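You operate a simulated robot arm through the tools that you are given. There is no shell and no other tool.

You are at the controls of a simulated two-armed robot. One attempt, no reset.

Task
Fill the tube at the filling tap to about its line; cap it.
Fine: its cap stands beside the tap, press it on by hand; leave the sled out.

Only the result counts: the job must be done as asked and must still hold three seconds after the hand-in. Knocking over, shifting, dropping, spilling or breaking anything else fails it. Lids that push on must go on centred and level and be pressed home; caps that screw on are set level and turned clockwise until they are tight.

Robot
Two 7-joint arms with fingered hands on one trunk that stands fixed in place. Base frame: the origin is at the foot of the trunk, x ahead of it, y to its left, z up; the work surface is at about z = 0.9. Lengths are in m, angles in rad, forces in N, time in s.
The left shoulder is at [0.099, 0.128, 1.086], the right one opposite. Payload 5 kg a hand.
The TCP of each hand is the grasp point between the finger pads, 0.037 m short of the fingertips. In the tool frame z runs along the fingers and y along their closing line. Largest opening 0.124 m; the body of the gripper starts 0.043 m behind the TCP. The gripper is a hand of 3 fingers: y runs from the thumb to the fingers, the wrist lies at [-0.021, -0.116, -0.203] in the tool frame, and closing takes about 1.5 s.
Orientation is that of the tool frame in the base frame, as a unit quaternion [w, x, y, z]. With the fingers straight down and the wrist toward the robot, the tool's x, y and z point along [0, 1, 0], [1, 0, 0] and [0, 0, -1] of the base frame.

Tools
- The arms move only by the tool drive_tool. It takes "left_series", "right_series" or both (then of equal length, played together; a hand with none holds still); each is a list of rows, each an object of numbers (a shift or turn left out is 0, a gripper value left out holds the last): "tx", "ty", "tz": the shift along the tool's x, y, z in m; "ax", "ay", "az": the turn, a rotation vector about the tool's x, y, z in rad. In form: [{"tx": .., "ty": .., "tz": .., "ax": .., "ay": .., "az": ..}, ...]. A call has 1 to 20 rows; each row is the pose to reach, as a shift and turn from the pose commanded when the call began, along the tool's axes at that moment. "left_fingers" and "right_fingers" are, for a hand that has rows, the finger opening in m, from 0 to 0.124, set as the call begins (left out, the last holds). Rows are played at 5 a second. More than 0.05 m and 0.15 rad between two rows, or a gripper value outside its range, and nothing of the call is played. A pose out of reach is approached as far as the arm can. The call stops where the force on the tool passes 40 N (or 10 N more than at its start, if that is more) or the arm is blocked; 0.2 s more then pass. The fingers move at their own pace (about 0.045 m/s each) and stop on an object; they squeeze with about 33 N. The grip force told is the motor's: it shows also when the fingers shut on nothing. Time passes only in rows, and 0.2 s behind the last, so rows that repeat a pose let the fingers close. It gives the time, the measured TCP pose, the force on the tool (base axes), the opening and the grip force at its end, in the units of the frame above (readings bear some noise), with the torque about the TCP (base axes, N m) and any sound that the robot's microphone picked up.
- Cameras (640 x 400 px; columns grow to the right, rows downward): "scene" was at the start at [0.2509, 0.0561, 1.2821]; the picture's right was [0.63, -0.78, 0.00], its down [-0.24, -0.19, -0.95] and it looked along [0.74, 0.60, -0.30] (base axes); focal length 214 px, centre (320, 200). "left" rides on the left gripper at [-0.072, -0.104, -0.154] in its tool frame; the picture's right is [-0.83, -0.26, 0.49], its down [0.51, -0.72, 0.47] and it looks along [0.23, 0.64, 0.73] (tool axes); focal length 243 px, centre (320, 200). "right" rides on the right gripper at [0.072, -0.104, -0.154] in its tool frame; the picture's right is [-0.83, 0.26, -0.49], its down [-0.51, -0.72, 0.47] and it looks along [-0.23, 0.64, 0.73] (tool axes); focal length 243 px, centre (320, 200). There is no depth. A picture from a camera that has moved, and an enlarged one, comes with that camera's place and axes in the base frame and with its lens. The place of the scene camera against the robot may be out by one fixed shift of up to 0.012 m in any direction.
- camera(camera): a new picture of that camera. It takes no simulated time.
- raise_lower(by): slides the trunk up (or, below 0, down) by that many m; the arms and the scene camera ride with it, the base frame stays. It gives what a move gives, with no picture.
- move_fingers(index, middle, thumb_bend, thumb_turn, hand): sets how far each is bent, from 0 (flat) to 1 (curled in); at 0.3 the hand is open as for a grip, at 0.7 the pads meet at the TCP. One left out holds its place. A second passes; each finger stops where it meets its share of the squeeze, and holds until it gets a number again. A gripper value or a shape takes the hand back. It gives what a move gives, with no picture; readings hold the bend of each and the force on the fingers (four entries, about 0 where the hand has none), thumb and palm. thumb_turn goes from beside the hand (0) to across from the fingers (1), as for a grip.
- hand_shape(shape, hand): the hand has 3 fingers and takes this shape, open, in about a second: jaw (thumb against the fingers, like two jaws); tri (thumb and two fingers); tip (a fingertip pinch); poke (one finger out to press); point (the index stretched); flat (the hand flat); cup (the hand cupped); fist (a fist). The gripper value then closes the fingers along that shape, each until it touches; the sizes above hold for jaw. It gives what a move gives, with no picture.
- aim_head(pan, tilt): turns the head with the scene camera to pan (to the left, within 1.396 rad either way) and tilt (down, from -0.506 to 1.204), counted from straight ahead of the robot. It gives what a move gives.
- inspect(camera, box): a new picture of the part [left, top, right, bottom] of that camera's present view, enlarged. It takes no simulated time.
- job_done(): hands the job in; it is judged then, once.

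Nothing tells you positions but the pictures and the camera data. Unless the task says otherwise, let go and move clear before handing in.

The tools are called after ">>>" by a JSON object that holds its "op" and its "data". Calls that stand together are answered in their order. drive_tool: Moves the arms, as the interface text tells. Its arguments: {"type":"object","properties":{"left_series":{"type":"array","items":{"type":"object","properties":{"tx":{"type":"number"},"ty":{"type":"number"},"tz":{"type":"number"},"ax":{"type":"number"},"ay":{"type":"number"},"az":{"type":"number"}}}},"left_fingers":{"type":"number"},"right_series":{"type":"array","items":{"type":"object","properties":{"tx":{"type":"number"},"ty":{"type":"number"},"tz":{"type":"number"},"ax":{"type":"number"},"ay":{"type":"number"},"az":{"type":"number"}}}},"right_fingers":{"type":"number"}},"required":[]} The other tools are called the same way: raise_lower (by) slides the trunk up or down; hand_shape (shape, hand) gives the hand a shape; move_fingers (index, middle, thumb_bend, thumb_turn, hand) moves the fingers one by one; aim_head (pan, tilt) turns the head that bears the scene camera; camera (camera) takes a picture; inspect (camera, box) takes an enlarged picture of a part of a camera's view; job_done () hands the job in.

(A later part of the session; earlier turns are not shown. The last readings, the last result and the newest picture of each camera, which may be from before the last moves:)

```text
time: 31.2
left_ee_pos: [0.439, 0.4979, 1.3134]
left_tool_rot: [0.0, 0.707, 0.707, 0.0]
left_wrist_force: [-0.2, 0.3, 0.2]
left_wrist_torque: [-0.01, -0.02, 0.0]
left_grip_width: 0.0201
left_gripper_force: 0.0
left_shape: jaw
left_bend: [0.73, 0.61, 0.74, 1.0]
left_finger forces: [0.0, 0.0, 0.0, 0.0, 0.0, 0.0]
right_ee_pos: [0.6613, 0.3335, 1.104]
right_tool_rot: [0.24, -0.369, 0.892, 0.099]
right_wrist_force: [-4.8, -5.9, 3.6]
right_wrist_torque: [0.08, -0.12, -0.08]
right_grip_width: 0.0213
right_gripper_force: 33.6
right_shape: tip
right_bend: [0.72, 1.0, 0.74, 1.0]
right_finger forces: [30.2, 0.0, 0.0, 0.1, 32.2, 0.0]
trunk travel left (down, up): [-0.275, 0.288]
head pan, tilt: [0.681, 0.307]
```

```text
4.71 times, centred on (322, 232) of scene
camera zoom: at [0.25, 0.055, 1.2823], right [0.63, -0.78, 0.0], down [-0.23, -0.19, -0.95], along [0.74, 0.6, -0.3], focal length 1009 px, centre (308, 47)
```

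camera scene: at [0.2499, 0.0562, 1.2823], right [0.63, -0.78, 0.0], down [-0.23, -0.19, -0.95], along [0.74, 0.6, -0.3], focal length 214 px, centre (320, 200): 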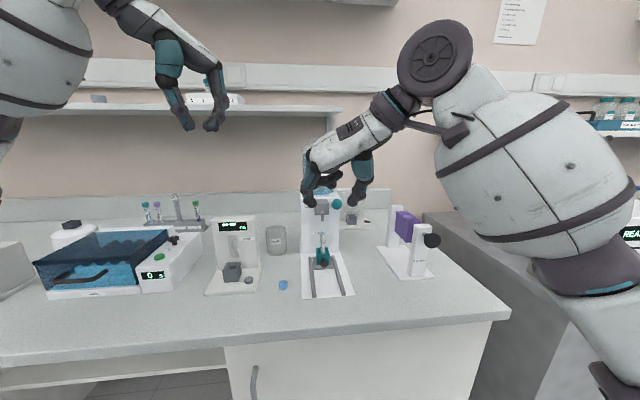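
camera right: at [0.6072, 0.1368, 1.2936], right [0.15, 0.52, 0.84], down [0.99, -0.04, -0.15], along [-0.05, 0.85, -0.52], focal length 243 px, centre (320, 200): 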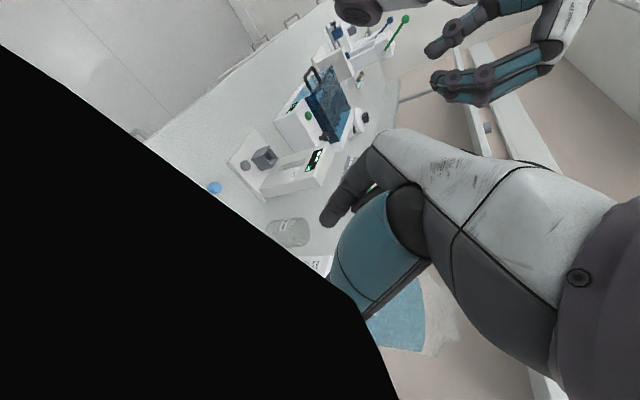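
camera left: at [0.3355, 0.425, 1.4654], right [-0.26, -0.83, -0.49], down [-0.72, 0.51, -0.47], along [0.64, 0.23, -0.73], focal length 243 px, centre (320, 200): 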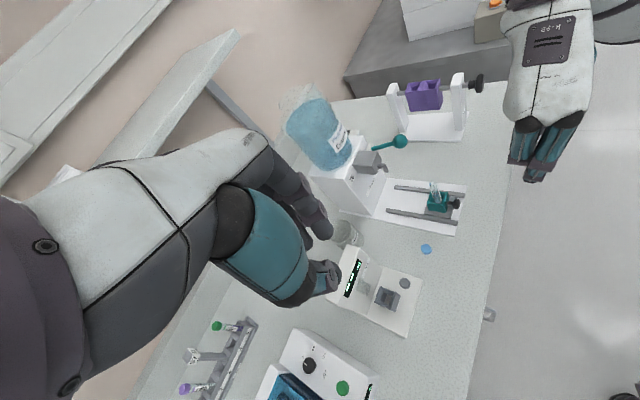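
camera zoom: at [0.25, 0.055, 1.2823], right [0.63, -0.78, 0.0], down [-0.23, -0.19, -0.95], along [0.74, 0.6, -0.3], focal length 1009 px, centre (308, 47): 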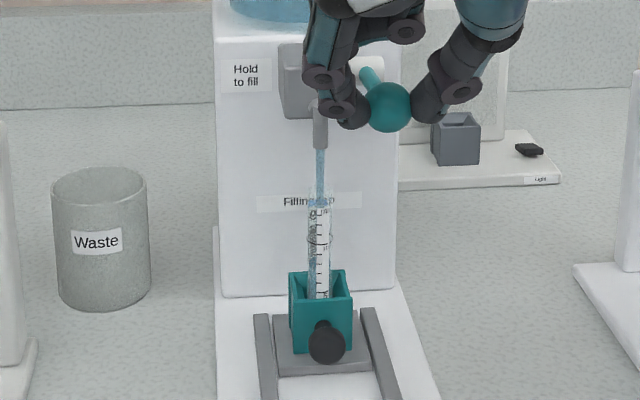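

The stream runs straight into the tube. I hold still for short periods and watch the level.

>>> {"op": "inspect", "data": {"camera": "scene", "box": [310, 222, 336, 262]}}

>>> {"op": "drive_tool", "data": {"right_series": [{"tz": 0}]}}

>>> {"op": "inspect", "data": {"camera": "scene", "box": [310, 222, 336, 262]}}

>>> {"op": "inspect", "data": {"camera": "left", "box": [370, 150, 410, 200]}}

```text
10.00 times, centred on (323, 242) of scene
camera zoom: at [0.25, 0.055, 1.2823], right [0.63, -0.78, 0.0], down [-0.23, -0.19, -0.95], along [0.74, 0.6, -0.3], focal length 2145 px, centre (290, -220)
```

zoom: 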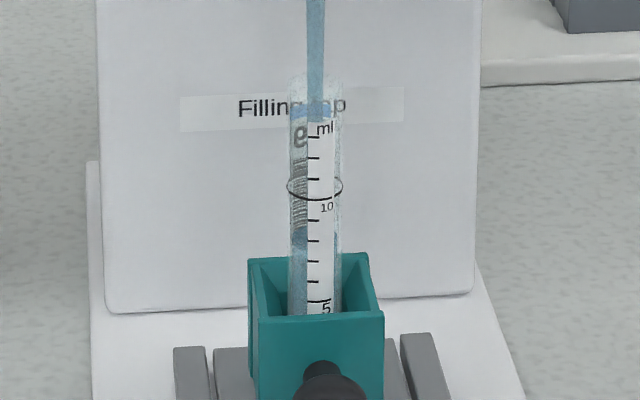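

```text
time: 31.6
left_ee_pos: [0.4388, 0.4961, 1.3136]
left_tool_rot: [0.0, 0.707, 0.707, 0.001]
left_wrist_force: [-0.8, 0.0, 0.0]
left_wrist_torque: [0.0, 0.0, 0.03]
left_grip_width: 0.0201
left_gripper_force: 0.0
left_shape: jaw
left_bend: [0.73, 0.61, 0.74, 1.0]
left_finger forces: [0.1, 0.0, 0.0, 0.0, 0.0, 0.0]
right_ee_pos: [0.6604, 0.3324, 1.1028]
right_tool_rot: [0.24, -0.369, 0.893, 0.099]
right_wrist_force: [-4.7, -6.3, 4.5]
right_wrist_torque: [0.11, -0.06, -0.07]
right_grip_width: 0.0215
right_gripper_force: 32.7
right_shape: tip
right_bend: [0.72, 1.0, 0.74, 1.0]
right_finger forces: [30.3, 0.1, 0.1, 0.1, 32.1, 0.0]
trunk travel left (down, up): [-0.275, 0.288]
head pan, tilt: [0.681, 0.307]
```

```text
10.00 times, centred on (323, 242) of scene
camera zoom: at [0.2498, 0.0551, 1.2824], right [0.63, -0.78, 0.0], down [-0.23, -0.19, -0.95], along [0.74, 0.6, -0.3], focal length 2145 px, centre (290, -220)
```

zoom: 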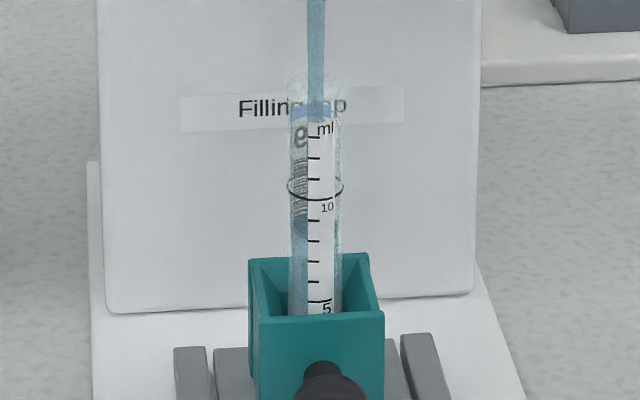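

```text
8.00 times, centred on (390, 175) of left
camera zoom: at [0.334, 0.4227, 1.4665], right [-0.26, -0.83, -0.49], down [-0.72, 0.51, -0.47], along [0.64, 0.23, -0.73], focal length 1941 px, centre (-240, 400)
```

zoom: 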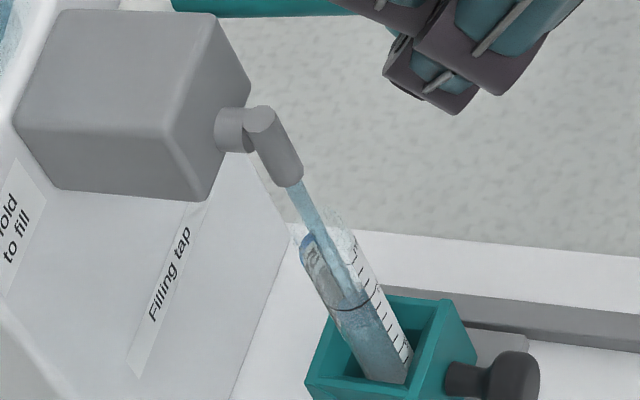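

The level isn't visible yet, since it's still hidden by the teal cup. I hold for a bit longer.

>>> {"op": "drive_tool", "data": {"right_series": [{"tz": 0}, {"tz": 0}]}}

>>> {"op": "inspect", "data": {"camera": "scene", "box": [310, 222, 336, 262]}}

>>> {"op": "inspect", "data": {"camera": "left", "box": [380, 165, 410, 200]}}

```text
time: 32.2
left_ee_pos: [0.4391, 0.4981, 1.3127]
left_tool_rot: [0.0, 0.707, 0.707, 0.001]
left_wrist_force: [-0.7, -0.4, -0.2]
left_wrist_torque: [0.0, -0.01, 0.03]
left_grip_width: 0.0203
left_gripper_force: 0.0
left_shape: jaw
left_bend: [0.73, 0.61, 0.74, 1.0]
left_finger forces: [0.1, 0.0, 0.0, 0.0, 0.1, 0.0]
right_ee_pos: [0.6608, 0.333, 1.1047]
right_tool_rot: [0.24, -0.369, 0.893, 0.099]
right_wrist_force: [-5.6, -6.0, 3.8]
right_wrist_torque: [0.06, -0.11, -0.08]
right_grip_width: 0.0215
right_gripper_force: 33.2
right_shape: tip
right_bend: [0.72, 1.0, 0.74, 1.0]
right_finger forces: [30.5, 0.0, 0.0, 0.0, 32.0, 0.0]
trunk travel left (down, up): [-0.275, 0.288]
head pan, tilt: [0.681, 0.307]
```

```text
10.00 times, centred on (323, 242) of scene
camera zoom: at [0.2497, 0.0551, 1.2824], right [0.63, -0.78, 0.0], down [-0.23, -0.19, -0.95], along [0.74, 0.6, -0.3], focal length 2145 px, centre (290, -220)
```

zoom: 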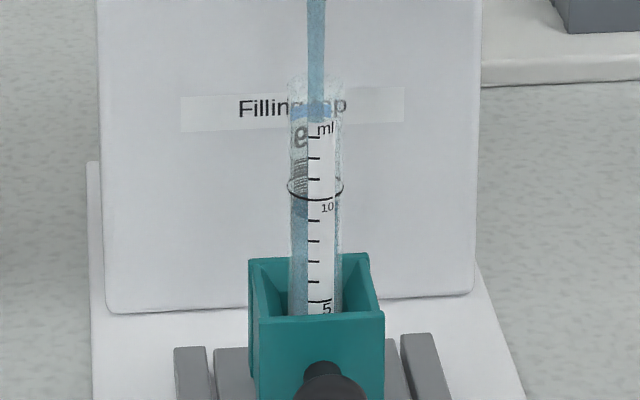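

```text
11.43 times, centred on (395, 182) of left
camera zoom: at [0.3339, 0.4227, 1.4665], right [-0.26, -0.83, -0.49], down [-0.72, 0.51, -0.47], along [0.64, 0.23, -0.73], focal length 2773 px, centre (-537, 400)
```

zoom: 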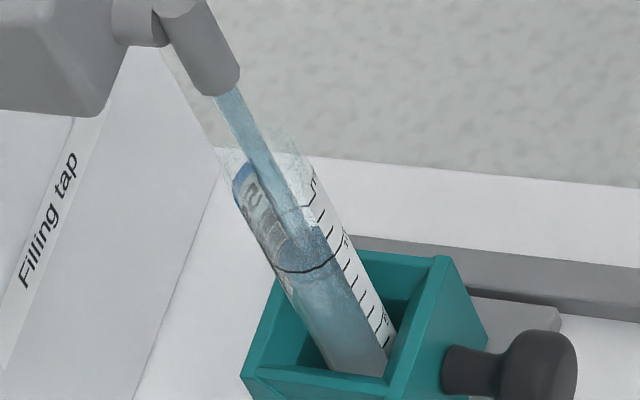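

The liquid surface has climbed nearly to the ring, so I let the lever back up at once.

>>> {"op": "drive_tool", "data": {"right_series": [{"tx": -0.0108, "tz": -0.0149}]}}

>>> {"op": "inspect", "data": {"camera": "scene", "box": [310, 222, 336, 262]}}

>>> {"op": "inspect", "data": {"camera": "left", "box": [380, 165, 410, 200]}}

>>> {"op": "inspect", "data": {"camera": "scene", "box": [300, 190, 345, 275]}}

```text
time: 32.6
left_ee_pos: [0.4391, 0.4975, 1.3125]
left_tool_rot: [0.001, 0.707, 0.707, -0.001]
left_wrist_force: [0.1, -0.2, 0.3]
left_wrist_torque: [-0.02, -0.03, 0.02]
left_grip_width: 0.0205
left_gripper_force: 0.0
left_shape: jaw
left_bend: [0.73, 0.61, 0.74, 1.0]
left_finger forces: [0.0, 0.0, 0.1, 0.0, 0.0, 0.0]
right_ee_pos: [0.6637, 0.3347, 1.1211]
right_tool_rot: [0.24, -0.37, 0.892, 0.098]
right_wrist_force: [-4.5, -0.2, 0.0]
right_wrist_torque: [-0.03, 0.16, 0.05]
right_grip_width: 0.0217
right_gripper_force: 32.4
right_shape: tip
right_bend: [0.72, 1.0, 0.74, 1.0]
right_finger forces: [31.8, 0.0, 0.0, 0.1, 29.2, 0.0]
trunk travel left (down, up): [-0.275, 0.288]
head pan, tilt: [0.681, 0.307]
```

```text
10.00 times, centred on (323, 242) of scene
camera zoom: at [0.2502, 0.0564, 1.2822], right [0.63, -0.78, 0.0], down [-0.23, -0.19, -0.95], along [0.74, 0.6, -0.3], focal length 2145 px, centre (290, -220)
```

zoom: 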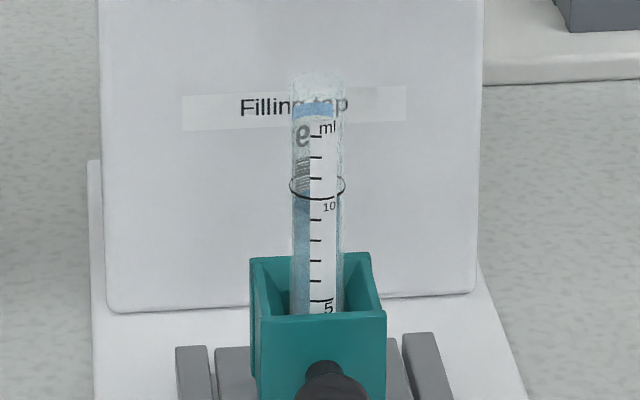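

```text
11.43 times, centred on (395, 182) of left
camera zoom: at [0.3345, 0.4243, 1.4658], right [-0.26, -0.83, -0.49], down [-0.72, 0.51, -0.47], along [0.64, 0.23, -0.73], focal length 2773 px, centre (-537, 400)
```

zoom: 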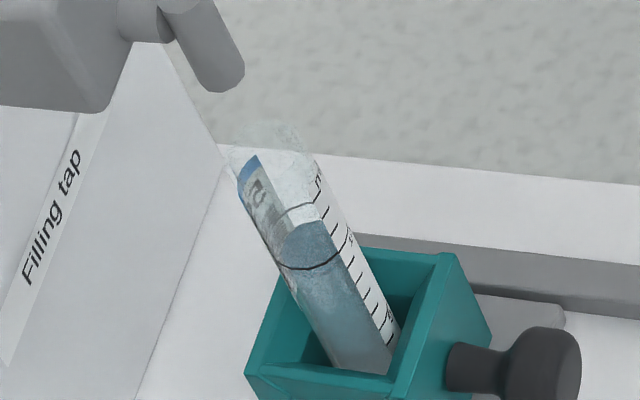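

```text
4.71 times, centred on (322, 232) of scene
camera zoom: at [0.2502, 0.0564, 1.2822], right [0.63, -0.78, 0.0], down [-0.23, -0.19, -0.95], along [0.74, 0.6, -0.3], focal length 1009 px, centre (308, 47)
```

zoom: 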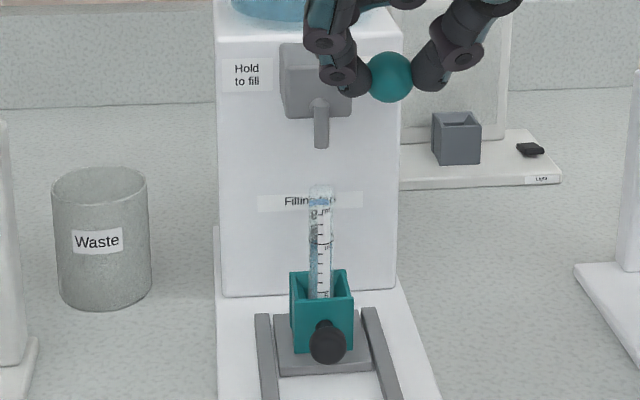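

The stream has stopped. I zoom hard on the tube to judge the level against the ring.

>>> {"op": "inspect", "data": {"camera": "scene", "box": [317, 232, 329, 250]}}

>>> {"op": "inspect", "data": {"camera": "left", "box": [388, 176, 404, 196]}}

```text
16.00 times, centred on (323, 241) of scene
camera zoom: at [0.2502, 0.0564, 1.2822], right [0.63, -0.78, 0.0], down [-0.23, -0.19, -0.95], along [0.74, 0.6, -0.3], focal length 3432 px, centre (272, -456)
```

zoom: 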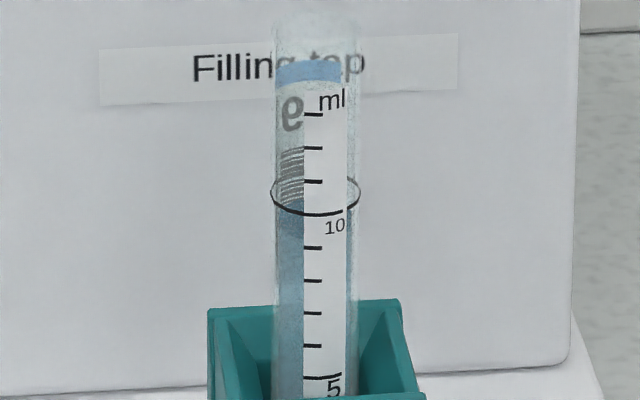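

```text
16.00 times, centred on (396, 186) of left
camera zoom: at [0.3345, 0.4243, 1.4658], right [-0.26, -0.83, -0.49], down [-0.72, 0.51, -0.47], along [0.64, 0.23, -0.73], focal length 3882 px, centre (-896, 424)
```

zoom: 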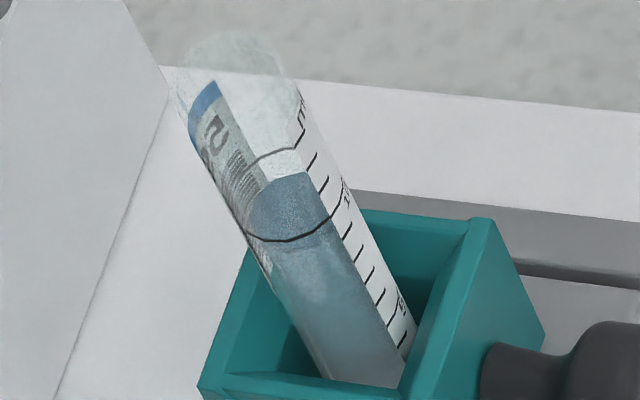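

Allowing for the view angle, the surface ellipse seems to sit about 4 mm below the ring. I give one short pulse and look again.

>>> {"op": "drive_tool", "data": {"right_series": [{"tx": 0.0108, "tz": 0.0149}, {"tx": 0.0, "tz": 0.0}]}}

>>> {"op": "inspect", "data": {"camera": "scene", "box": [317, 232, 329, 250]}}

>>> {"op": "inspect", "data": {"camera": "left", "box": [388, 176, 404, 196]}}

```text
time: 33.2
left_ee_pos: [0.4393, 0.4974, 1.3124]
left_tool_rot: [-0.001, 0.708, 0.707, -0.001]
left_wrist_force: [0.3, 0.3, -0.2]
left_wrist_torque: [0.03, 0.01, 0.03]
left_grip_width: 0.0202
left_gripper_force: 0.0
left_shape: jaw
left_bend: [0.73, 0.61, 0.74, 1.0]
left_finger forces: [0.1, 0.0, 0.0, 0.0, 0.0, 0.1]
right_ee_pos: [0.6629, 0.3348, 1.1205]
right_tool_rot: [0.239, -0.37, 0.893, 0.097]
right_wrist_force: [-4.3, 0.5, 0.8]
right_wrist_torque: [0.03, 0.23, 0.04]
right_grip_width: 0.0216
right_gripper_force: 33.0
right_shape: tip
right_bend: [0.72, 1.0, 0.74, 1.0]
right_finger forces: [33.1, 0.1, 0.0, 0.1, 28.1, 0.1]
trunk travel left (down, up): [-0.275, 0.288]
head pan, tilt: [0.681, 0.307]
```

```text
16.00 times, centred on (323, 241) of scene
camera zoom: at [0.25, 0.0565, 1.2822], right [0.63, -0.78, 0.0], down [-0.23, -0.19, -0.95], along [0.74, 0.6, -0.3], focal length 3432 px, centre (272, -456)
```

zoom: 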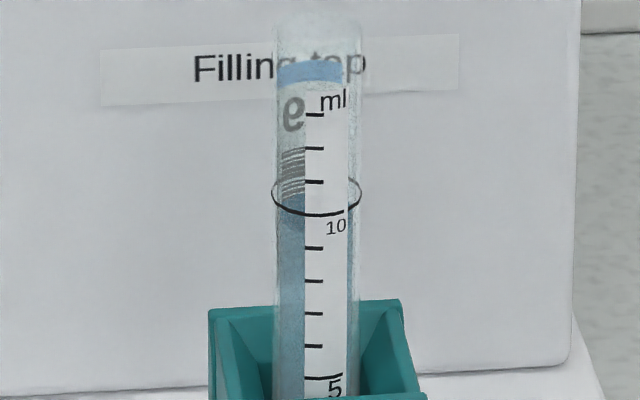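

```text
16.00 times, centred on (396, 186) of left
camera zoom: at [0.3343, 0.4244, 1.4659], right [-0.26, -0.83, -0.49], down [-0.72, 0.51, -0.47], along [0.64, 0.23, -0.73], focal length 3882 px, centre (-896, 424)
```

zoom: 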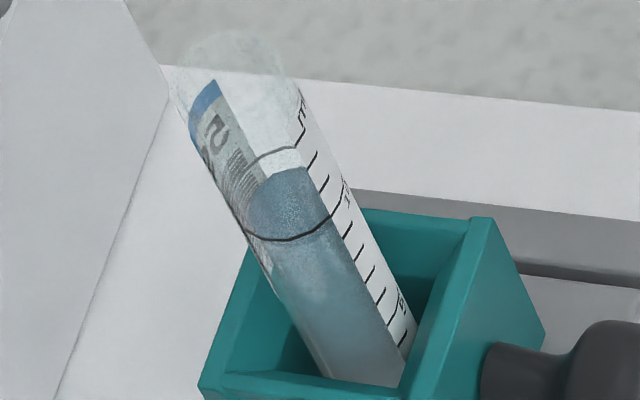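

It's closer but still about 3 mm low. I give one slightly longer pulse.

>>> {"op": "drive_tool", "data": {"right_series": [{"tx": 0.0108, "tz": 0.0149}, {"tx": 0.0108, "tz": 0.0149}, {"tx": 0.0, "tz": 0.0}]}}

>>> {"op": "inspect", "data": {"camera": "scene", "box": [317, 232, 329, 250]}}

>>> {"op": "inspect", "data": {"camera": "left", "box": [388, 176, 404, 196]}}

```text
time: 34.0
left_ee_pos: [0.44, 0.4961, 1.3128]
left_tool_rot: [0.0, 0.707, 0.707, 0.001]
left_wrist_force: [0.5, -0.4, -0.1]
left_wrist_torque: [0.01, -0.01, 0.02]
left_grip_width: 0.0203
left_gripper_force: 0.1
left_shape: jaw
left_bend: [0.73, 0.61, 0.74, 1.0]
left_finger forces: [0.1, 0.1, 0.1, 0.1, 0.0, 0.1]
right_ee_pos: [0.6634, 0.3359, 1.119]
right_tool_rot: [0.239, -0.369, 0.893, 0.099]
right_wrist_force: [-8.3, -3.4, 1.9]
right_wrist_torque: [-0.09, 0.25, 0.09]
right_grip_width: 0.0212
right_gripper_force: 32.8
right_shape: tip
right_bend: [0.72, 1.0, 0.75, 1.0]
right_finger forces: [34.5, 0.0, 0.0, 0.1, 29.9, 0.0]
trunk travel left (down, up): [-0.275, 0.288]
head pan, tilt: [0.681, 0.307]
```

```text
16.00 times, centred on (323, 241) of scene
camera zoom: at [0.2498, 0.056, 1.2823], right [0.63, -0.78, 0.0], down [-0.23, -0.19, -0.95], along [0.74, 0.6, -0.3], focal length 3432 px, centre (272, -456)
```

zoom: 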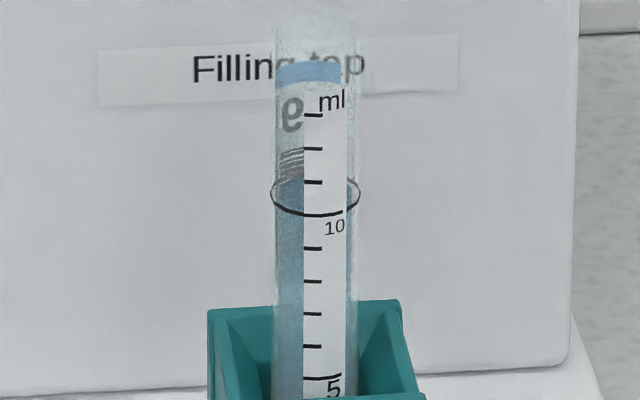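

```text
16.00 times, centred on (396, 186) of left
camera zoom: at [0.334, 0.4238, 1.4661], right [-0.26, -0.83, -0.49], down [-0.72, 0.51, -0.47], along [0.64, 0.23, -0.73], focal length 3882 px, centre (-896, 424)
```

zoom: 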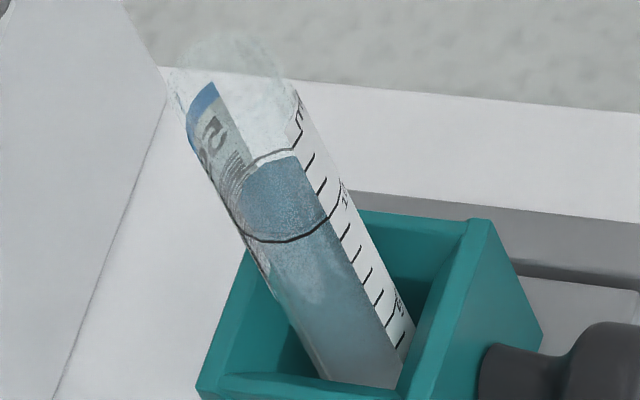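

In both views the surface now matches the ring. I raise the lever fully, let go of the ball and retreat.

>>> {"op": "drive_tool", "data": {"right_series": [{"tx": -0.0042, "tz": -0.0045}, {"tx": -0.0042, "tz": -0.0045}]}}

>>> {"op": "drive_tool", "data": {"right_series": [{"tz": 0}, {"tz": 0}, {"tz": 0}, {"tz": 0}, {"tz": 0}], "right_fingers": 0.06}}

>>> {"op": "inspect", "data": {"camera": "scene", "box": [290, 140, 380, 240]}}

>>> {"op": "inspect", "data": {"camera": "left", "box": [360, 100, 460, 220]}}

```text
time: 34.6
left_ee_pos: [0.4381, 0.4979, 1.3119]
left_tool_rot: [0.0, 0.707, 0.707, 0.0]
left_wrist_force: [-0.3, -0.5, 0.0]
left_wrist_torque: [-0.05, 0.02, 0.06]
left_grip_width: 0.0203
left_gripper_force: 0.2
left_shape: jaw
left_bend: [0.73, 0.61, 0.74, 1.0]
left_finger forces: [0.0, 0.0, 0.0, 0.0, 0.0, 0.0]
right_ee_pos: [0.6648, 0.3367, 1.1264]
right_tool_rot: [0.24, -0.369, 0.893, 0.098]
right_wrist_force: [-4.3, 0.8, 0.0]
right_wrist_torque: [-0.09, 0.26, 0.09]
right_grip_width: 0.0211
right_gripper_force: 33.3
right_shape: tip
right_bend: [0.72, 1.0, 0.75, 1.0]
right_finger forces: [32.6, 0.0, 0.1, 0.1, 28.3, 0.0]
trunk travel left (down, up): [-0.275, 0.288]
head pan, tilt: [0.681, 0.307]
```

```text
time: 35.8
left_ee_pos: [0.4389, 0.4967, 1.3113]
left_tool_rot: [-0.001, 0.707, 0.707, 0.0]
left_wrist_force: [1.0, -0.2, 0.6]
left_wrist_torque: [0.0, 0.0, -0.02]
left_grip_width: 0.02
left_gripper_force: 0.0
left_shape: jaw
left_bend: [0.73, 0.61, 0.74, 1.0]
left_finger forces: [0.1, 0.0, 0.0, 0.1, 0.1, 0.0]
right_ee_pos: [0.6652, 0.3369, 1.126]
right_tool_rot: [0.239, -0.37, 0.892, 0.099]
right_wrist_force: [-0.8, 0.3, 0.9]
right_wrist_torque: [-0.01, -0.02, -0.02]
right_grip_width: 0.0594
right_gripper_force: 0.0
right_shape: tip
right_bend: [0.73, 0.98, 0.7, 1.0]
right_finger forces: [0.0, 0.0, 0.0, 0.1, 0.0, 0.0]
trunk travel left (down, up): [-0.275, 0.288]
head pan, tilt: [0.681, 0.307]
```

```text
4.00 times, centred on (335, 190) of scene
camera zoom: at [0.2508, 0.0561, 1.2821], right [0.63, -0.78, 0.0], down [-0.24, -0.19, -0.95], along [0.74, 0.6, -0.3], focal length 858 px, centre (260, 240)
```

zoom: 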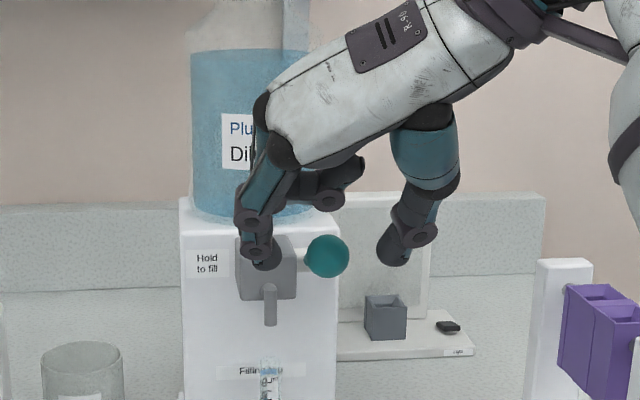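

```text
3.33 times, centred on (410, 160) of left
camera zoom: at [0.3352, 0.4238, 1.4658], right [-0.26, -0.83, -0.49], down [-0.72, 0.51, -0.47], along [0.64, 0.23, -0.73], focal length 809 px, centre (20, 333)
```

zoom: 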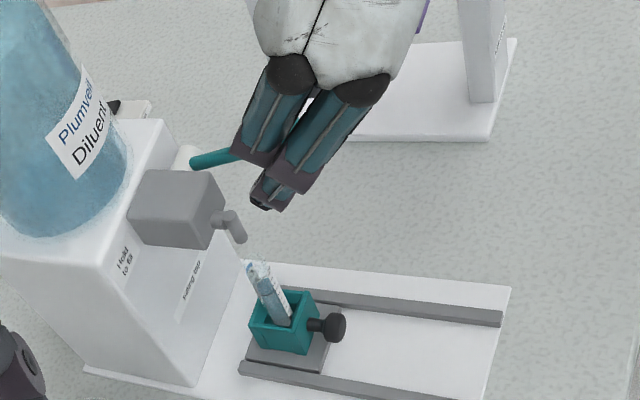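

The lever is back up and released. I retrace my earlier path to get back to the sled knob.

>>> {"op": "drive_tool", "data": {"right_series": [{"tz": -0.03}, {"tz": -0.055}, {"tz": -0.08}, {"tx": 0.024, "ty": 0.01, "tz": -0.081}, {"tx": 0.047, "ty": 0.02, "tz": -0.082}, {"tx": 0.071, "ty": 0.03, "tz": -0.0832}]}}

>>> {"op": "inspect", "data": {"camera": "scene", "box": [317, 232, 329, 250]}}

>>> {"op": "inspect", "data": {"camera": "left", "box": [360, 100, 460, 220]}}

```text
time: 37.2
left_ee_pos: [0.4381, 0.4973, 1.3123]
left_tool_rot: [0.0, 0.708, 0.707, -0.001]
left_wrist_force: [-0.4, -0.6, 0.9]
left_wrist_torque: [0.04, -0.02, 0.0]
left_grip_width: 0.02
left_gripper_force: 0.0
left_shape: jaw
left_bend: [0.73, 0.61, 0.74, 1.0]
left_finger forces: [0.0, 0.0, 0.0, 0.0, 0.0, 0.0]
right_ee_pos: [0.5698, 0.2835, 1.1649]
right_tool_rot: [0.24, -0.368, 0.893, 0.098]
right_wrist_force: [-0.3, -0.3, -0.1]
right_wrist_torque: [0.01, 0.01, -0.01]
right_grip_width: 0.0597
right_gripper_force: 0.0
right_shape: tip
right_bend: [0.73, 0.98, 0.7, 1.0]
right_finger forces: [0.0, 0.0, 0.0, 0.0, 0.0, 0.0]
trunk travel left (down, up): [-0.275, 0.288]
head pan, tilt: [0.681, 0.307]
```

```text
16.00 times, centred on (323, 241) of scene
camera zoom: at [0.2506, 0.0556, 1.2822], right [0.63, -0.78, 0.0], down [-0.23, -0.19, -0.95], along [0.74, 0.6, -0.3], focal length 3432 px, centre (272, -456)
```

zoom: 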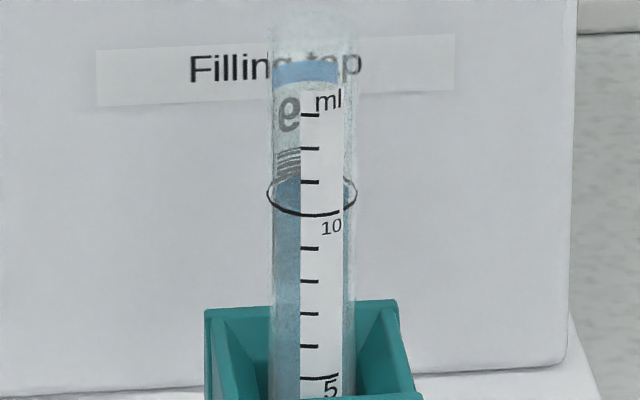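

```text
3.33 times, centred on (410, 160) of left
camera zoom: at [0.3349, 0.4232, 1.4661], right [-0.26, -0.83, -0.49], down [-0.72, 0.51, -0.47], along [0.64, 0.23, -0.73], focal length 809 px, centre (20, 333)
```

zoom: 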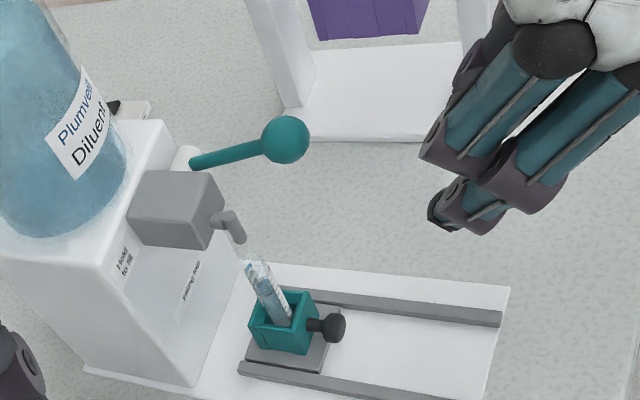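

The level holds at the ring and the lever is at rest. I retrace the path down to the knob and grip it.

>>> {"op": "drive_tool", "data": {"right_series": [{"tx": 0.02, "tz": 0.0344}, {"tx": 0.04, "tz": 0.069}, {"tx": 0.06, "tz": 0.1034}, {"tx": 0.08, "tz": 0.138}, {"tx": 0.0453, "tz": 0.158}, {"tx": 0.0107, "tz": 0.178}, {"tx": 0.0107, "tz": 0.203}, {"tx": 0.0107, "tz": 0.228}]}}

>>> {"op": "inspect", "data": {"camera": "right", "box": [200, 180, 440, 400]}}

>>> {"op": "inspect", "data": {"camera": "left", "box": [360, 120, 440, 220]}}

```text
time: 39.0
left_ee_pos: [0.4402, 0.4979, 1.3117]
left_tool_rot: [0.0, 0.707, 0.707, 0.0]
left_wrist_force: [-0.5, 0.2, -0.1]
left_wrist_torque: [-0.01, 0.05, -0.01]
left_grip_width: 0.0203
left_gripper_force: 0.1
left_shape: jaw
left_bend: [0.73, 0.61, 0.74, 1.0]
left_finger forces: [0.0, 0.0, 0.0, 0.0, 0.0, 0.1]
right_ee_pos: [0.6438, 0.3608, 0.9601]
right_tool_rot: [0.239, -0.369, 0.893, 0.098]
right_wrist_force: [-0.3, 0.3, -0.4]
right_wrist_torque: [-0.02, 0.03, -0.01]
right_grip_width: 0.0596
right_gripper_force: 0.1
right_shape: tip
right_bend: [0.73, 0.98, 0.7, 1.0]
right_finger forces: [0.0, 0.0, 0.0, 0.1, 0.0, 0.0]
trunk travel left (down, up): [-0.275, 0.288]
head pan, tilt: [0.681, 0.307]
```

```text
1.82 times, centred on (320, 290) of right
camera zoom: at [0.6178, 0.1889, 1.0566], right [0.15, 0.52, 0.84], down [0.99, -0.04, -0.16], along [-0.05, 0.85, -0.52], focal length 441 px, centre (320, 36)
```

zoom: 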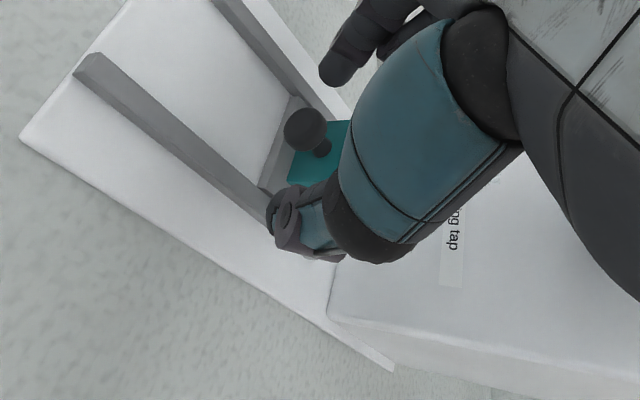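

```text
4.00 times, centred on (400, 170) of left
camera zoom: at [0.3359, 0.4247, 1.4654], right [-0.26, -0.83, -0.49], down [-0.72, 0.51, -0.47], along [0.64, 0.23, -0.73], focal length 970 px, centre (0, 320)
```

zoom: 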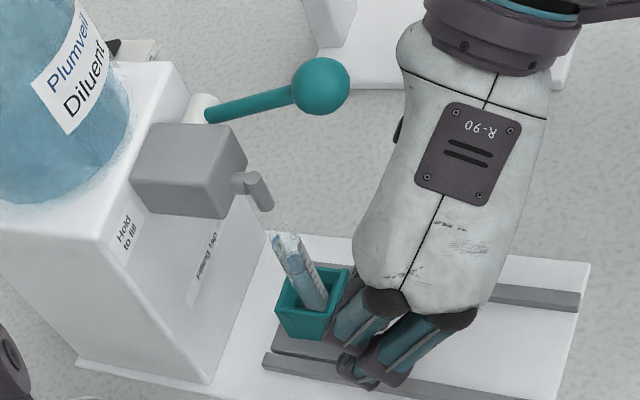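

The view matches my earlier grasp, only about 2 mm lower. I raise a touch and close.

>>> {"op": "drive_tool", "data": {"right_series": [{"tz": -0.0025}, {"tz": -0.0025}, {"tz": -0.0025}, {"tz": -0.0025}, {"tz": -0.0025}, {"tz": -0.0025}, {"tz": -0.0025}], "right_fingers": 0.0}}

```text
time: 40.6
left_ee_pos: [0.4392, 0.4965, 1.313]
left_tool_rot: [0.001, 0.707, 0.708, 0.0]
left_wrist_force: [0.3, 0.0, 0.2]
left_wrist_torque: [0.0, -0.03, -0.01]
left_grip_width: 0.0203
left_gripper_force: 0.1
left_shape: jaw
left_bend: [0.73, 0.61, 0.74, 1.0]
left_finger forces: [0.0, 0.1, 0.0, 0.0, 0.1, 0.0]
right_ee_pos: [0.6432, 0.359, 0.9638]
right_tool_rot: [0.24, -0.369, 0.892, 0.099]
right_wrist_force: [0.6, -0.5, 6.7]
right_wrist_torque: [0.03, -0.09, -0.12]
right_grip_width: 0.0105
right_gripper_force: 33.0
right_shape: tip
right_bend: [0.71, 1.0, 0.73, 1.0]
right_finger forces: [23.3, 0.1, 0.0, 0.0, 24.8, 0.0]
trunk travel left (down, up): [-0.275, 0.288]
head pan, tilt: [0.681, 0.307]
```

I have the knob again, and I pull the sled gently back out by about 9.2 cm to where it started.

>>> {"op": "drive_tool", "data": {"right_series": [{"tx": 0.0043, "tz": -0.0025}, {"tx": 0.0104, "tz": -0.006}, {"tx": 0.0165, "tz": -0.0095}, {"tx": 0.0225, "tz": -0.013}, {"tx": 0.0286, "tz": -0.0165}, {"tx": 0.0346, "tz": -0.02}, {"tx": 0.0407, "tz": -0.0235}, {"tx": 0.0468, "tz": -0.027}, {"tx": 0.0528, "tz": -0.0305}, {"tx": 0.0589, "tz": -0.034}, {"tx": 0.0649, "tz": -0.0375}, {"tx": 0.071, "tz": -0.041}, {"tx": 0.0762, "tz": -0.044}, {"tx": 0.0801, "tz": -0.0463}]}}

>>> {"op": "inspect", "data": {"camera": "left", "box": [320, 100, 500, 250]}}

>>> {"op": "inspect", "data": {"camera": "scene", "box": [270, 200, 400, 310]}}

```text
time: 43.6
left_ee_pos: [0.4398, 0.4969, 1.3124]
left_tool_rot: [0.0, 0.708, 0.707, 0.0]
left_wrist_force: [0.1, 0.6, 0.3]
left_wrist_torque: [-0.01, 0.01, 0.0]
left_grip_width: 0.0201
left_gripper_force: 0.0
left_shape: jaw
left_bend: [0.73, 0.61, 0.74, 1.0]
left_finger forces: [0.0, 0.1, 0.0, 0.0, 0.0, 0.0]
right_ee_pos: [0.5787, 0.2945, 0.9627]
right_tool_rot: [0.241, -0.368, 0.893, 0.099]
right_wrist_force: [7.2, 7.2, 14.0]
right_wrist_torque: [0.4, -0.29, -0.19]
right_grip_width: 0.0101
right_gripper_force: 32.7
right_shape: tip
right_bend: [0.71, 1.0, 0.73, 1.0]
right_finger forces: [25.1, 0.0, 0.1, 0.0, 24.0, 0.0]
trunk travel left (down, up): [-0.275, 0.288]
head pan, tilt: [0.681, 0.307]
```

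```text
2.67 times, centred on (410, 175) of left
camera zoom: at [0.3352, 0.4245, 1.4657], right [-0.26, -0.83, -0.49], down [-0.72, 0.51, -0.47], along [0.64, 0.23, -0.73], focal length 647 px, centre (80, 267)
```

zoom: 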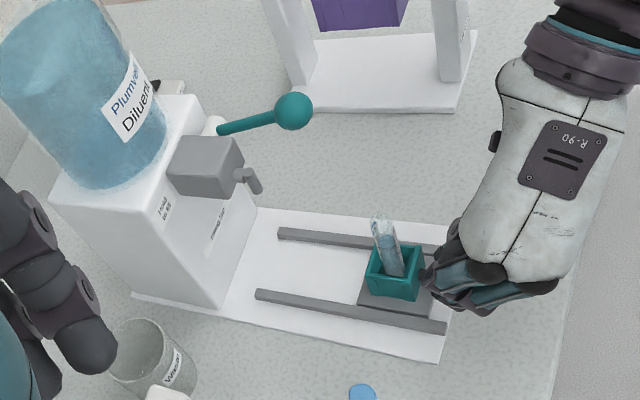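

```text
3.64 times, centred on (335, 255) of scene
camera zoom: at [0.2508, 0.0567, 1.2821], right [0.63, -0.78, 0.0], down [-0.24, -0.19, -0.95], along [0.74, 0.6, -0.3], focal length 780 px, centre (266, 0)
```

zoom: 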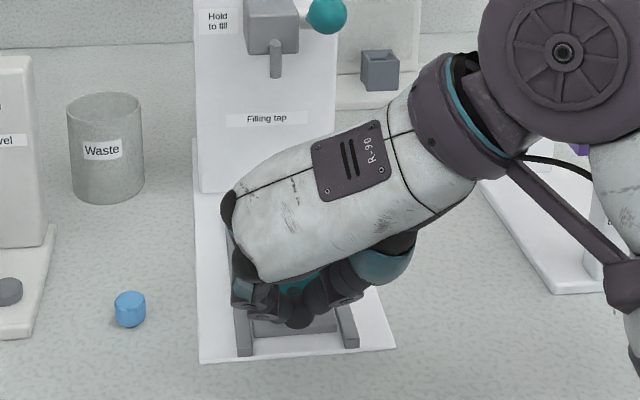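

The sled is back at its outer stop. I open the pinch and draw the right hand clear.

>>> {"op": "drive_tool", "data": {"right_series": [{"tx": -0.0013, "tz": 0.0003}, {"tx": -0.0013, "tz": 0.0003}]}}

>>> {"op": "drive_tool", "data": {"right_series": [{"tz": 0}, {"tz": 0}, {"tz": 0}, {"tz": 0}, {"tz": 0}, {"tz": 0}], "right_fingers": 0.06}}

>>> {"op": "drive_tool", "data": {"right_series": [{"tz": -0.025}, {"tz": -0.05}, {"tx": 0.0346, "tz": -0.07}, {"tx": 0.0693, "tz": -0.09}, {"tx": 0.0493, "tz": -0.1246}, {"tx": 0.0293, "tz": -0.159}]}}

>>> {"op": "camera", "data": {"camera": "scene"}}

>>> {"op": "inspect", "data": {"camera": "left", "box": [380, 170, 480, 270]}}

>>> {"op": "inspect", "data": {"camera": "scene", "box": [275, 235, 345, 305]}}

```text
time: 44.2
left_ee_pos: [0.439, 0.497, 1.3137]
left_tool_rot: [0.0, 0.707, 0.707, 0.0]
left_wrist_force: [-0.2, 0.4, 0.8]
left_wrist_torque: [-0.01, 0.02, -0.03]
left_grip_width: 0.0204
left_gripper_force: 0.0
left_shape: jaw
left_bend: [0.73, 0.61, 0.74, 1.0]
left_finger forces: [0.0, 0.0, 0.0, 0.0, 0.1, 0.1]
right_ee_pos: [0.5784, 0.2939, 0.964]
right_tool_rot: [0.24, -0.369, 0.893, 0.098]
right_wrist_force: [2.7, 0.5, 10.9]
right_wrist_torque: [0.19, -0.17, -0.19]
right_grip_width: 0.0102
right_gripper_force: 33.0
right_shape: tip
right_bend: [0.71, 1.0, 0.73, 1.0]
right_finger forces: [23.9, 0.0, 0.0, 0.0, 24.7, 0.0]
trunk travel left (down, up): [-0.275, 0.288]
head pan, tilt: [0.681, 0.307]
```

```text
time: 45.6
left_ee_pos: [0.44, 0.4978, 1.3127]
left_tool_rot: [0.001, 0.707, 0.707, 0.0]
left_wrist_force: [0.1, -0.7, 0.6]
left_wrist_torque: [0.0, 0.0, 0.01]
left_grip_width: 0.0204
left_gripper_force: 0.0
left_shape: jaw
left_bend: [0.73, 0.61, 0.74, 1.0]
left_finger forces: [0.1, 0.1, 0.0, 0.0, 0.1, 0.0]
right_ee_pos: [0.5797, 0.2948, 0.9627]
right_tool_rot: [0.24, -0.37, 0.892, 0.098]
right_wrist_force: [0.2, 0.1, -0.3]
right_wrist_torque: [-0.02, 0.0, -0.01]
right_grip_width: 0.0597
right_gripper_force: 0.1
right_shape: tip
right_bend: [0.73, 0.98, 0.7, 1.0]
right_finger forces: [0.1, 0.1, 0.1, 0.0, 0.1, 0.0]
trunk travel left (down, up): [-0.275, 0.288]
head pan, tilt: [0.681, 0.307]
```

```text
time: 47.0
left_ee_pos: [0.4379, 0.4971, 1.3137]
left_tool_rot: [0.0, 0.707, 0.707, 0.0]
left_wrist_force: [-0.6, -0.5, 0.0]
left_wrist_torque: [0.02, -0.01, 0.0]
left_grip_width: 0.0205
left_gripper_force: 0.0
left_shape: jaw
left_bend: [0.73, 0.61, 0.74, 1.0]
left_finger forces: [0.0, 0.0, 0.0, 0.0, 0.0, 0.0]
right_ee_pos: [0.5043, 0.218, 1.0866]
right_tool_rot: [0.239, -0.368, 0.893, 0.098]
right_wrist_force: [-0.6, -0.1, 0.3]
right_wrist_torque: [0.01, -0.01, 0.03]
right_grip_width: 0.0596
right_gripper_force: 0.1
right_shape: tip
right_bend: [0.73, 0.98, 0.7, 1.0]
right_finger forces: [0.0, 0.0, 0.0, 0.0, 0.0, 0.1]
trunk travel left (down, up): [-0.275, 0.288]
head pan, tilt: [0.681, 0.307]
```

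```text
taken
camera scene: at [0.2499, 0.0556, 1.2823], right [0.63, -0.78, 0.0], down [-0.23, -0.19, -0.95], along [0.74, 0.6, -0.3], focal length 214 px, centre (320, 200)
```

scene: 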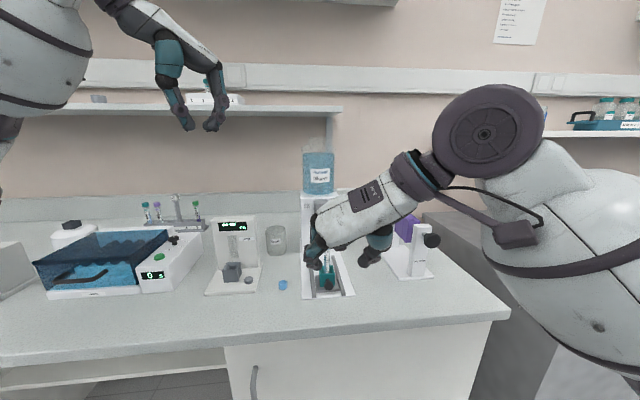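

```text
4.00 times, centred on (430, 220) of left
camera zoom: at [0.3342, 0.4233, 1.4662], right [-0.26, -0.83, -0.49], down [-0.72, 0.51, -0.47], along [0.64, 0.23, -0.73], focal length 970 px, centre (-120, 120)
```

zoom: 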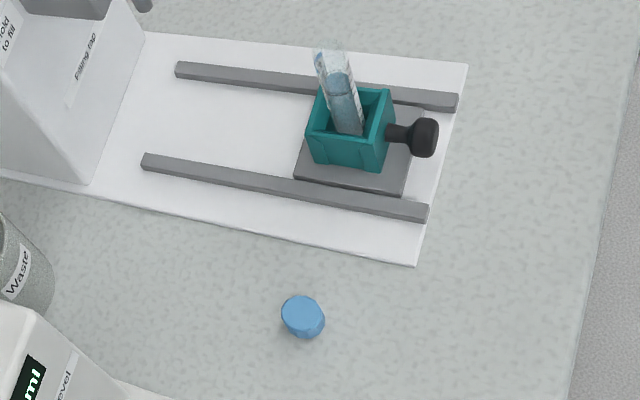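

```text
5.71 times, centred on (310, 270) of scene
camera zoom: at [0.2499, 0.0556, 1.2823], right [0.63, -0.78, 0.0], down [-0.23, -0.19, -0.95], along [0.74, 0.6, -0.3], focal length 1226 px, centre (377, -200)
```

zoom: 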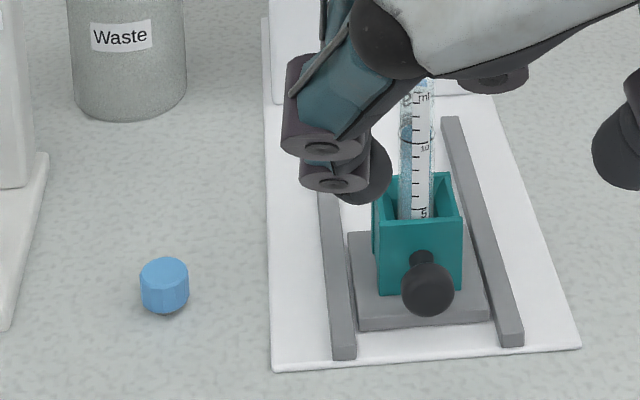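

The sled is out, the tube is full to its line, and nothing has spilled. I park the right hand to the right as a second viewpoint for capping.

>>> {"op": "drive_tool", "data": {"right_series": [{"tx": -0.0152, "ty": -0.0283, "tz": -0.0254}, {"tx": -0.0303, "ty": -0.0565, "tz": -0.0508}, {"tx": -0.0455, "ty": -0.0848, "tz": -0.0762}, {"tx": -0.0607, "ty": -0.113, "tz": -0.1015}, {"tx": -0.0758, "ty": -0.1413, "tz": -0.1269}, {"tx": -0.091, "ty": -0.1695, "tz": -0.1523}]}}

>>> {"op": "hand_shape", "data": {"hand": "left", "shape": "tip"}}

>>> {"op": "camera", "data": {"camera": "right"}}

>>> {"op": "inspect", "data": {"camera": "scene", "box": [270, 230, 350, 300]}}

>>> {"op": "camera", "data": {"camera": "scene"}}

```text
time: 48.4
left_ee_pos: [0.4387, 0.4966, 1.3133]
left_tool_rot: [-0.001, 0.707, 0.707, 0.0]
left_wrist_force: [-0.7, -0.7, -0.8]
left_wrist_torque: [-0.01, -0.01, 0.0]
left_grip_width: 0.0202
left_gripper_force: 0.0
left_shape: jaw
left_bend: [0.73, 0.61, 0.74, 1.0]
left_finger forces: [0.0, 0.0, 0.0, 0.0, 0.1, 0.1]
right_ee_pos: [0.6259, 0.101, 1.2648]
right_tool_rot: [0.239, -0.369, 0.893, 0.099]
right_wrist_force: [0.5, -0.3, -0.4]
right_wrist_torque: [0.01, -0.03, -0.03]
right_grip_width: 0.0597
right_gripper_force: 0.0
right_shape: tip
right_bend: [0.73, 0.98, 0.7, 1.0]
right_finger forces: [0.0, 0.0, 0.0, 0.1, 0.0, 0.1]
trunk travel left (down, up): [-0.275, 0.288]
head pan, tilt: [0.681, 0.307]
```

```text
time: 49.3
left_ee_pos: [0.4394, 0.4975, 1.3132]
left_tool_rot: [0.0, 0.708, 0.707, 0.0]
left_wrist_force: [-0.3, -0.6, -0.1]
left_wrist_torque: [-0.03, -0.02, -0.01]
left_grip_width: 0.1236
left_gripper_force: 0.0
left_shape: tip
left_bend: [0.3, 0.98, 0.3, 0.98]
left_finger forces: [0.0, 0.0, 0.1, 0.0, 0.0, 0.0]
right_ee_pos: [0.6252, 0.1019, 1.2627]
right_tool_rot: [0.24, -0.369, 0.893, 0.099]
right_wrist_force: [0.0, -0.2, -0.7]
right_wrist_torque: [-0.02, -0.03, -0.01]
right_grip_width: 0.0596
right_gripper_force: 0.1
right_shape: tip
right_bend: [0.73, 0.98, 0.7, 1.0]
right_finger forces: [0.0, 0.1, 0.1, 0.1, 0.0, 0.0]
trunk travel left (down, up): [-0.275, 0.288]
head pan, tilt: [0.681, 0.307]
```

```text
taken
camera right: at [0.5995, -0.0702, 1.3597], right [0.15, 0.52, 0.84], down [0.99, -0.04, -0.15], along [-0.05, 0.85, -0.52], focal length 243 px, centre (320, 200)
```

right: 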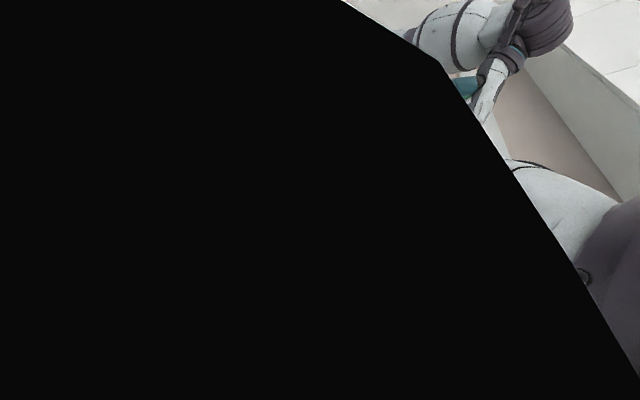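

```text
5.71 times, centred on (310, 265) of scene
camera zoom: at [0.2509, 0.056, 1.2821], right [0.63, -0.78, 0.0], down [-0.24, -0.19, -0.95], along [0.74, 0.6, -0.3], focal length 1226 px, centre (377, -171)
```

zoom: 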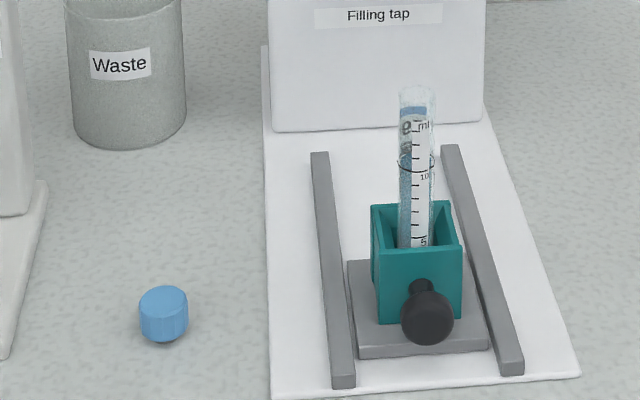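

```text
taken
camera scene: at [0.2509, 0.056, 1.2821], right [0.63, -0.78, 0.0], down [-0.24, -0.19, -0.95], along [0.74, 0.6, -0.3], focal length 214 px, centre (320, 200)
```

scene: 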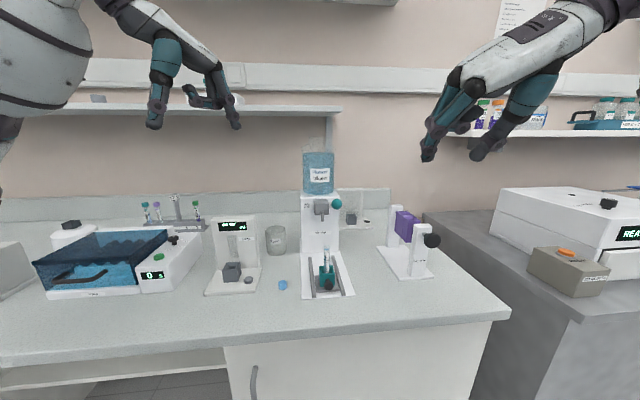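

The right camera is blocked by its own arm in that pose. I stand the hand upright and turn it so it looks across at the tube from the right.

>>> {"op": "drive_tool", "data": {"right_series": [{"ay": 0.1309}, {"ay": 0.2618}, {"ay": 0.3927}, {"ay": 0.5236}]}}

>>> {"op": "drive_tool", "data": {"right_series": [{"tx": -0.0103, "ty": -0.0163, "tz": 0.0128, "az": 0.122}, {"tx": -0.0206, "ty": -0.0325, "tz": 0.0256, "az": 0.244}, {"tx": -0.031, "ty": -0.0488, "tz": 0.0384, "az": 0.366}, {"tx": -0.0413, "ty": -0.065, "tz": 0.0512, "az": 0.488}, {"tx": -0.0516, "ty": -0.0813, "tz": 0.064, "az": 0.61}]}}

>>> {"op": "camera", "data": {"camera": "right"}}

```text
time: 50.3
left_ee_pos: [0.4392, 0.4974, 1.3135]
left_tool_rot: [0.0, 0.707, 0.708, -0.001]
left_wrist_force: [-0.7, -0.3, -0.2]
left_wrist_torque: [-0.03, 0.0, 0.03]
left_grip_width: 0.1234
left_gripper_force: 0.1
left_shape: tip
left_bend: [0.3, 0.98, 0.3, 0.98]
left_finger forces: [0.0, 0.0, 0.1, 0.1, 0.1, 0.1]
right_ee_pos: [0.6257, 0.1014, 1.2634]
right_tool_rot: [-0.001, -0.382, 0.924, 0.0]
right_wrist_force: [-1.1, -0.4, -0.5]
right_wrist_torque: [0.0, 0.04, 0.02]
right_grip_width: 0.0596
right_gripper_force: 0.0
right_shape: tip
right_bend: [0.73, 0.98, 0.7, 1.0]
right_finger forces: [0.0, 0.0, 0.0, 0.1, 0.1, 0.0]
trunk travel left (down, up): [-0.275, 0.288]
head pan, tilt: [0.681, 0.307]
```

```text
time: 51.5
left_ee_pos: [0.4401, 0.4976, 1.3125]
left_tool_rot: [-0.001, 0.707, 0.707, -0.001]
left_wrist_force: [0.0, -0.5, 0.2]
left_wrist_torque: [0.01, -0.01, 0.02]
left_grip_width: 0.1236
left_gripper_force: 0.1
left_shape: tip
left_bend: [0.3, 0.98, 0.3, 0.98]
left_finger forces: [0.0, 0.0, 0.0, 0.0, 0.1, 0.1]
right_ee_pos: [0.7214, 0.0801, 1.2]
right_tool_rot: [0.0, -0.086, 0.996, 0.0]
right_wrist_force: [-0.4, -0.7, 0.1]
right_wrist_torque: [0.0, -0.04, 0.0]
right_grip_width: 0.06
right_gripper_force: 0.1
right_shape: tip
right_bend: [0.73, 0.98, 0.7, 1.0]
right_finger forces: [0.0, 0.0, 0.0, 0.0, 0.1, 0.0]
trunk travel left (down, up): [-0.275, 0.288]
head pan, tilt: [0.681, 0.307]
```

```text
taken
camera right: at [0.6661, -0.0343, 1.3529], right [0.77, 0.4, 0.49], down [0.62, -0.62, -0.47], along [0.12, 0.67, -0.73], focal length 243 px, centre (320, 200)
```

right: 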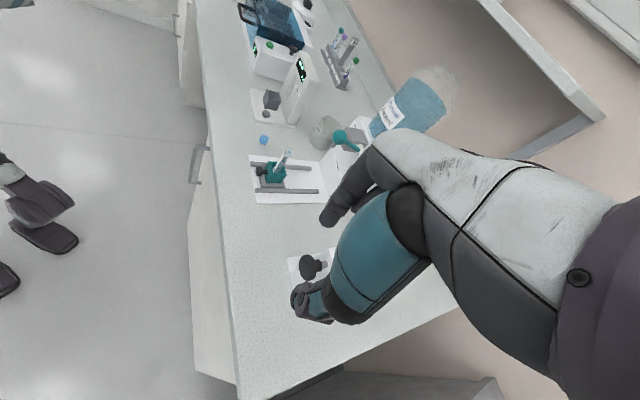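

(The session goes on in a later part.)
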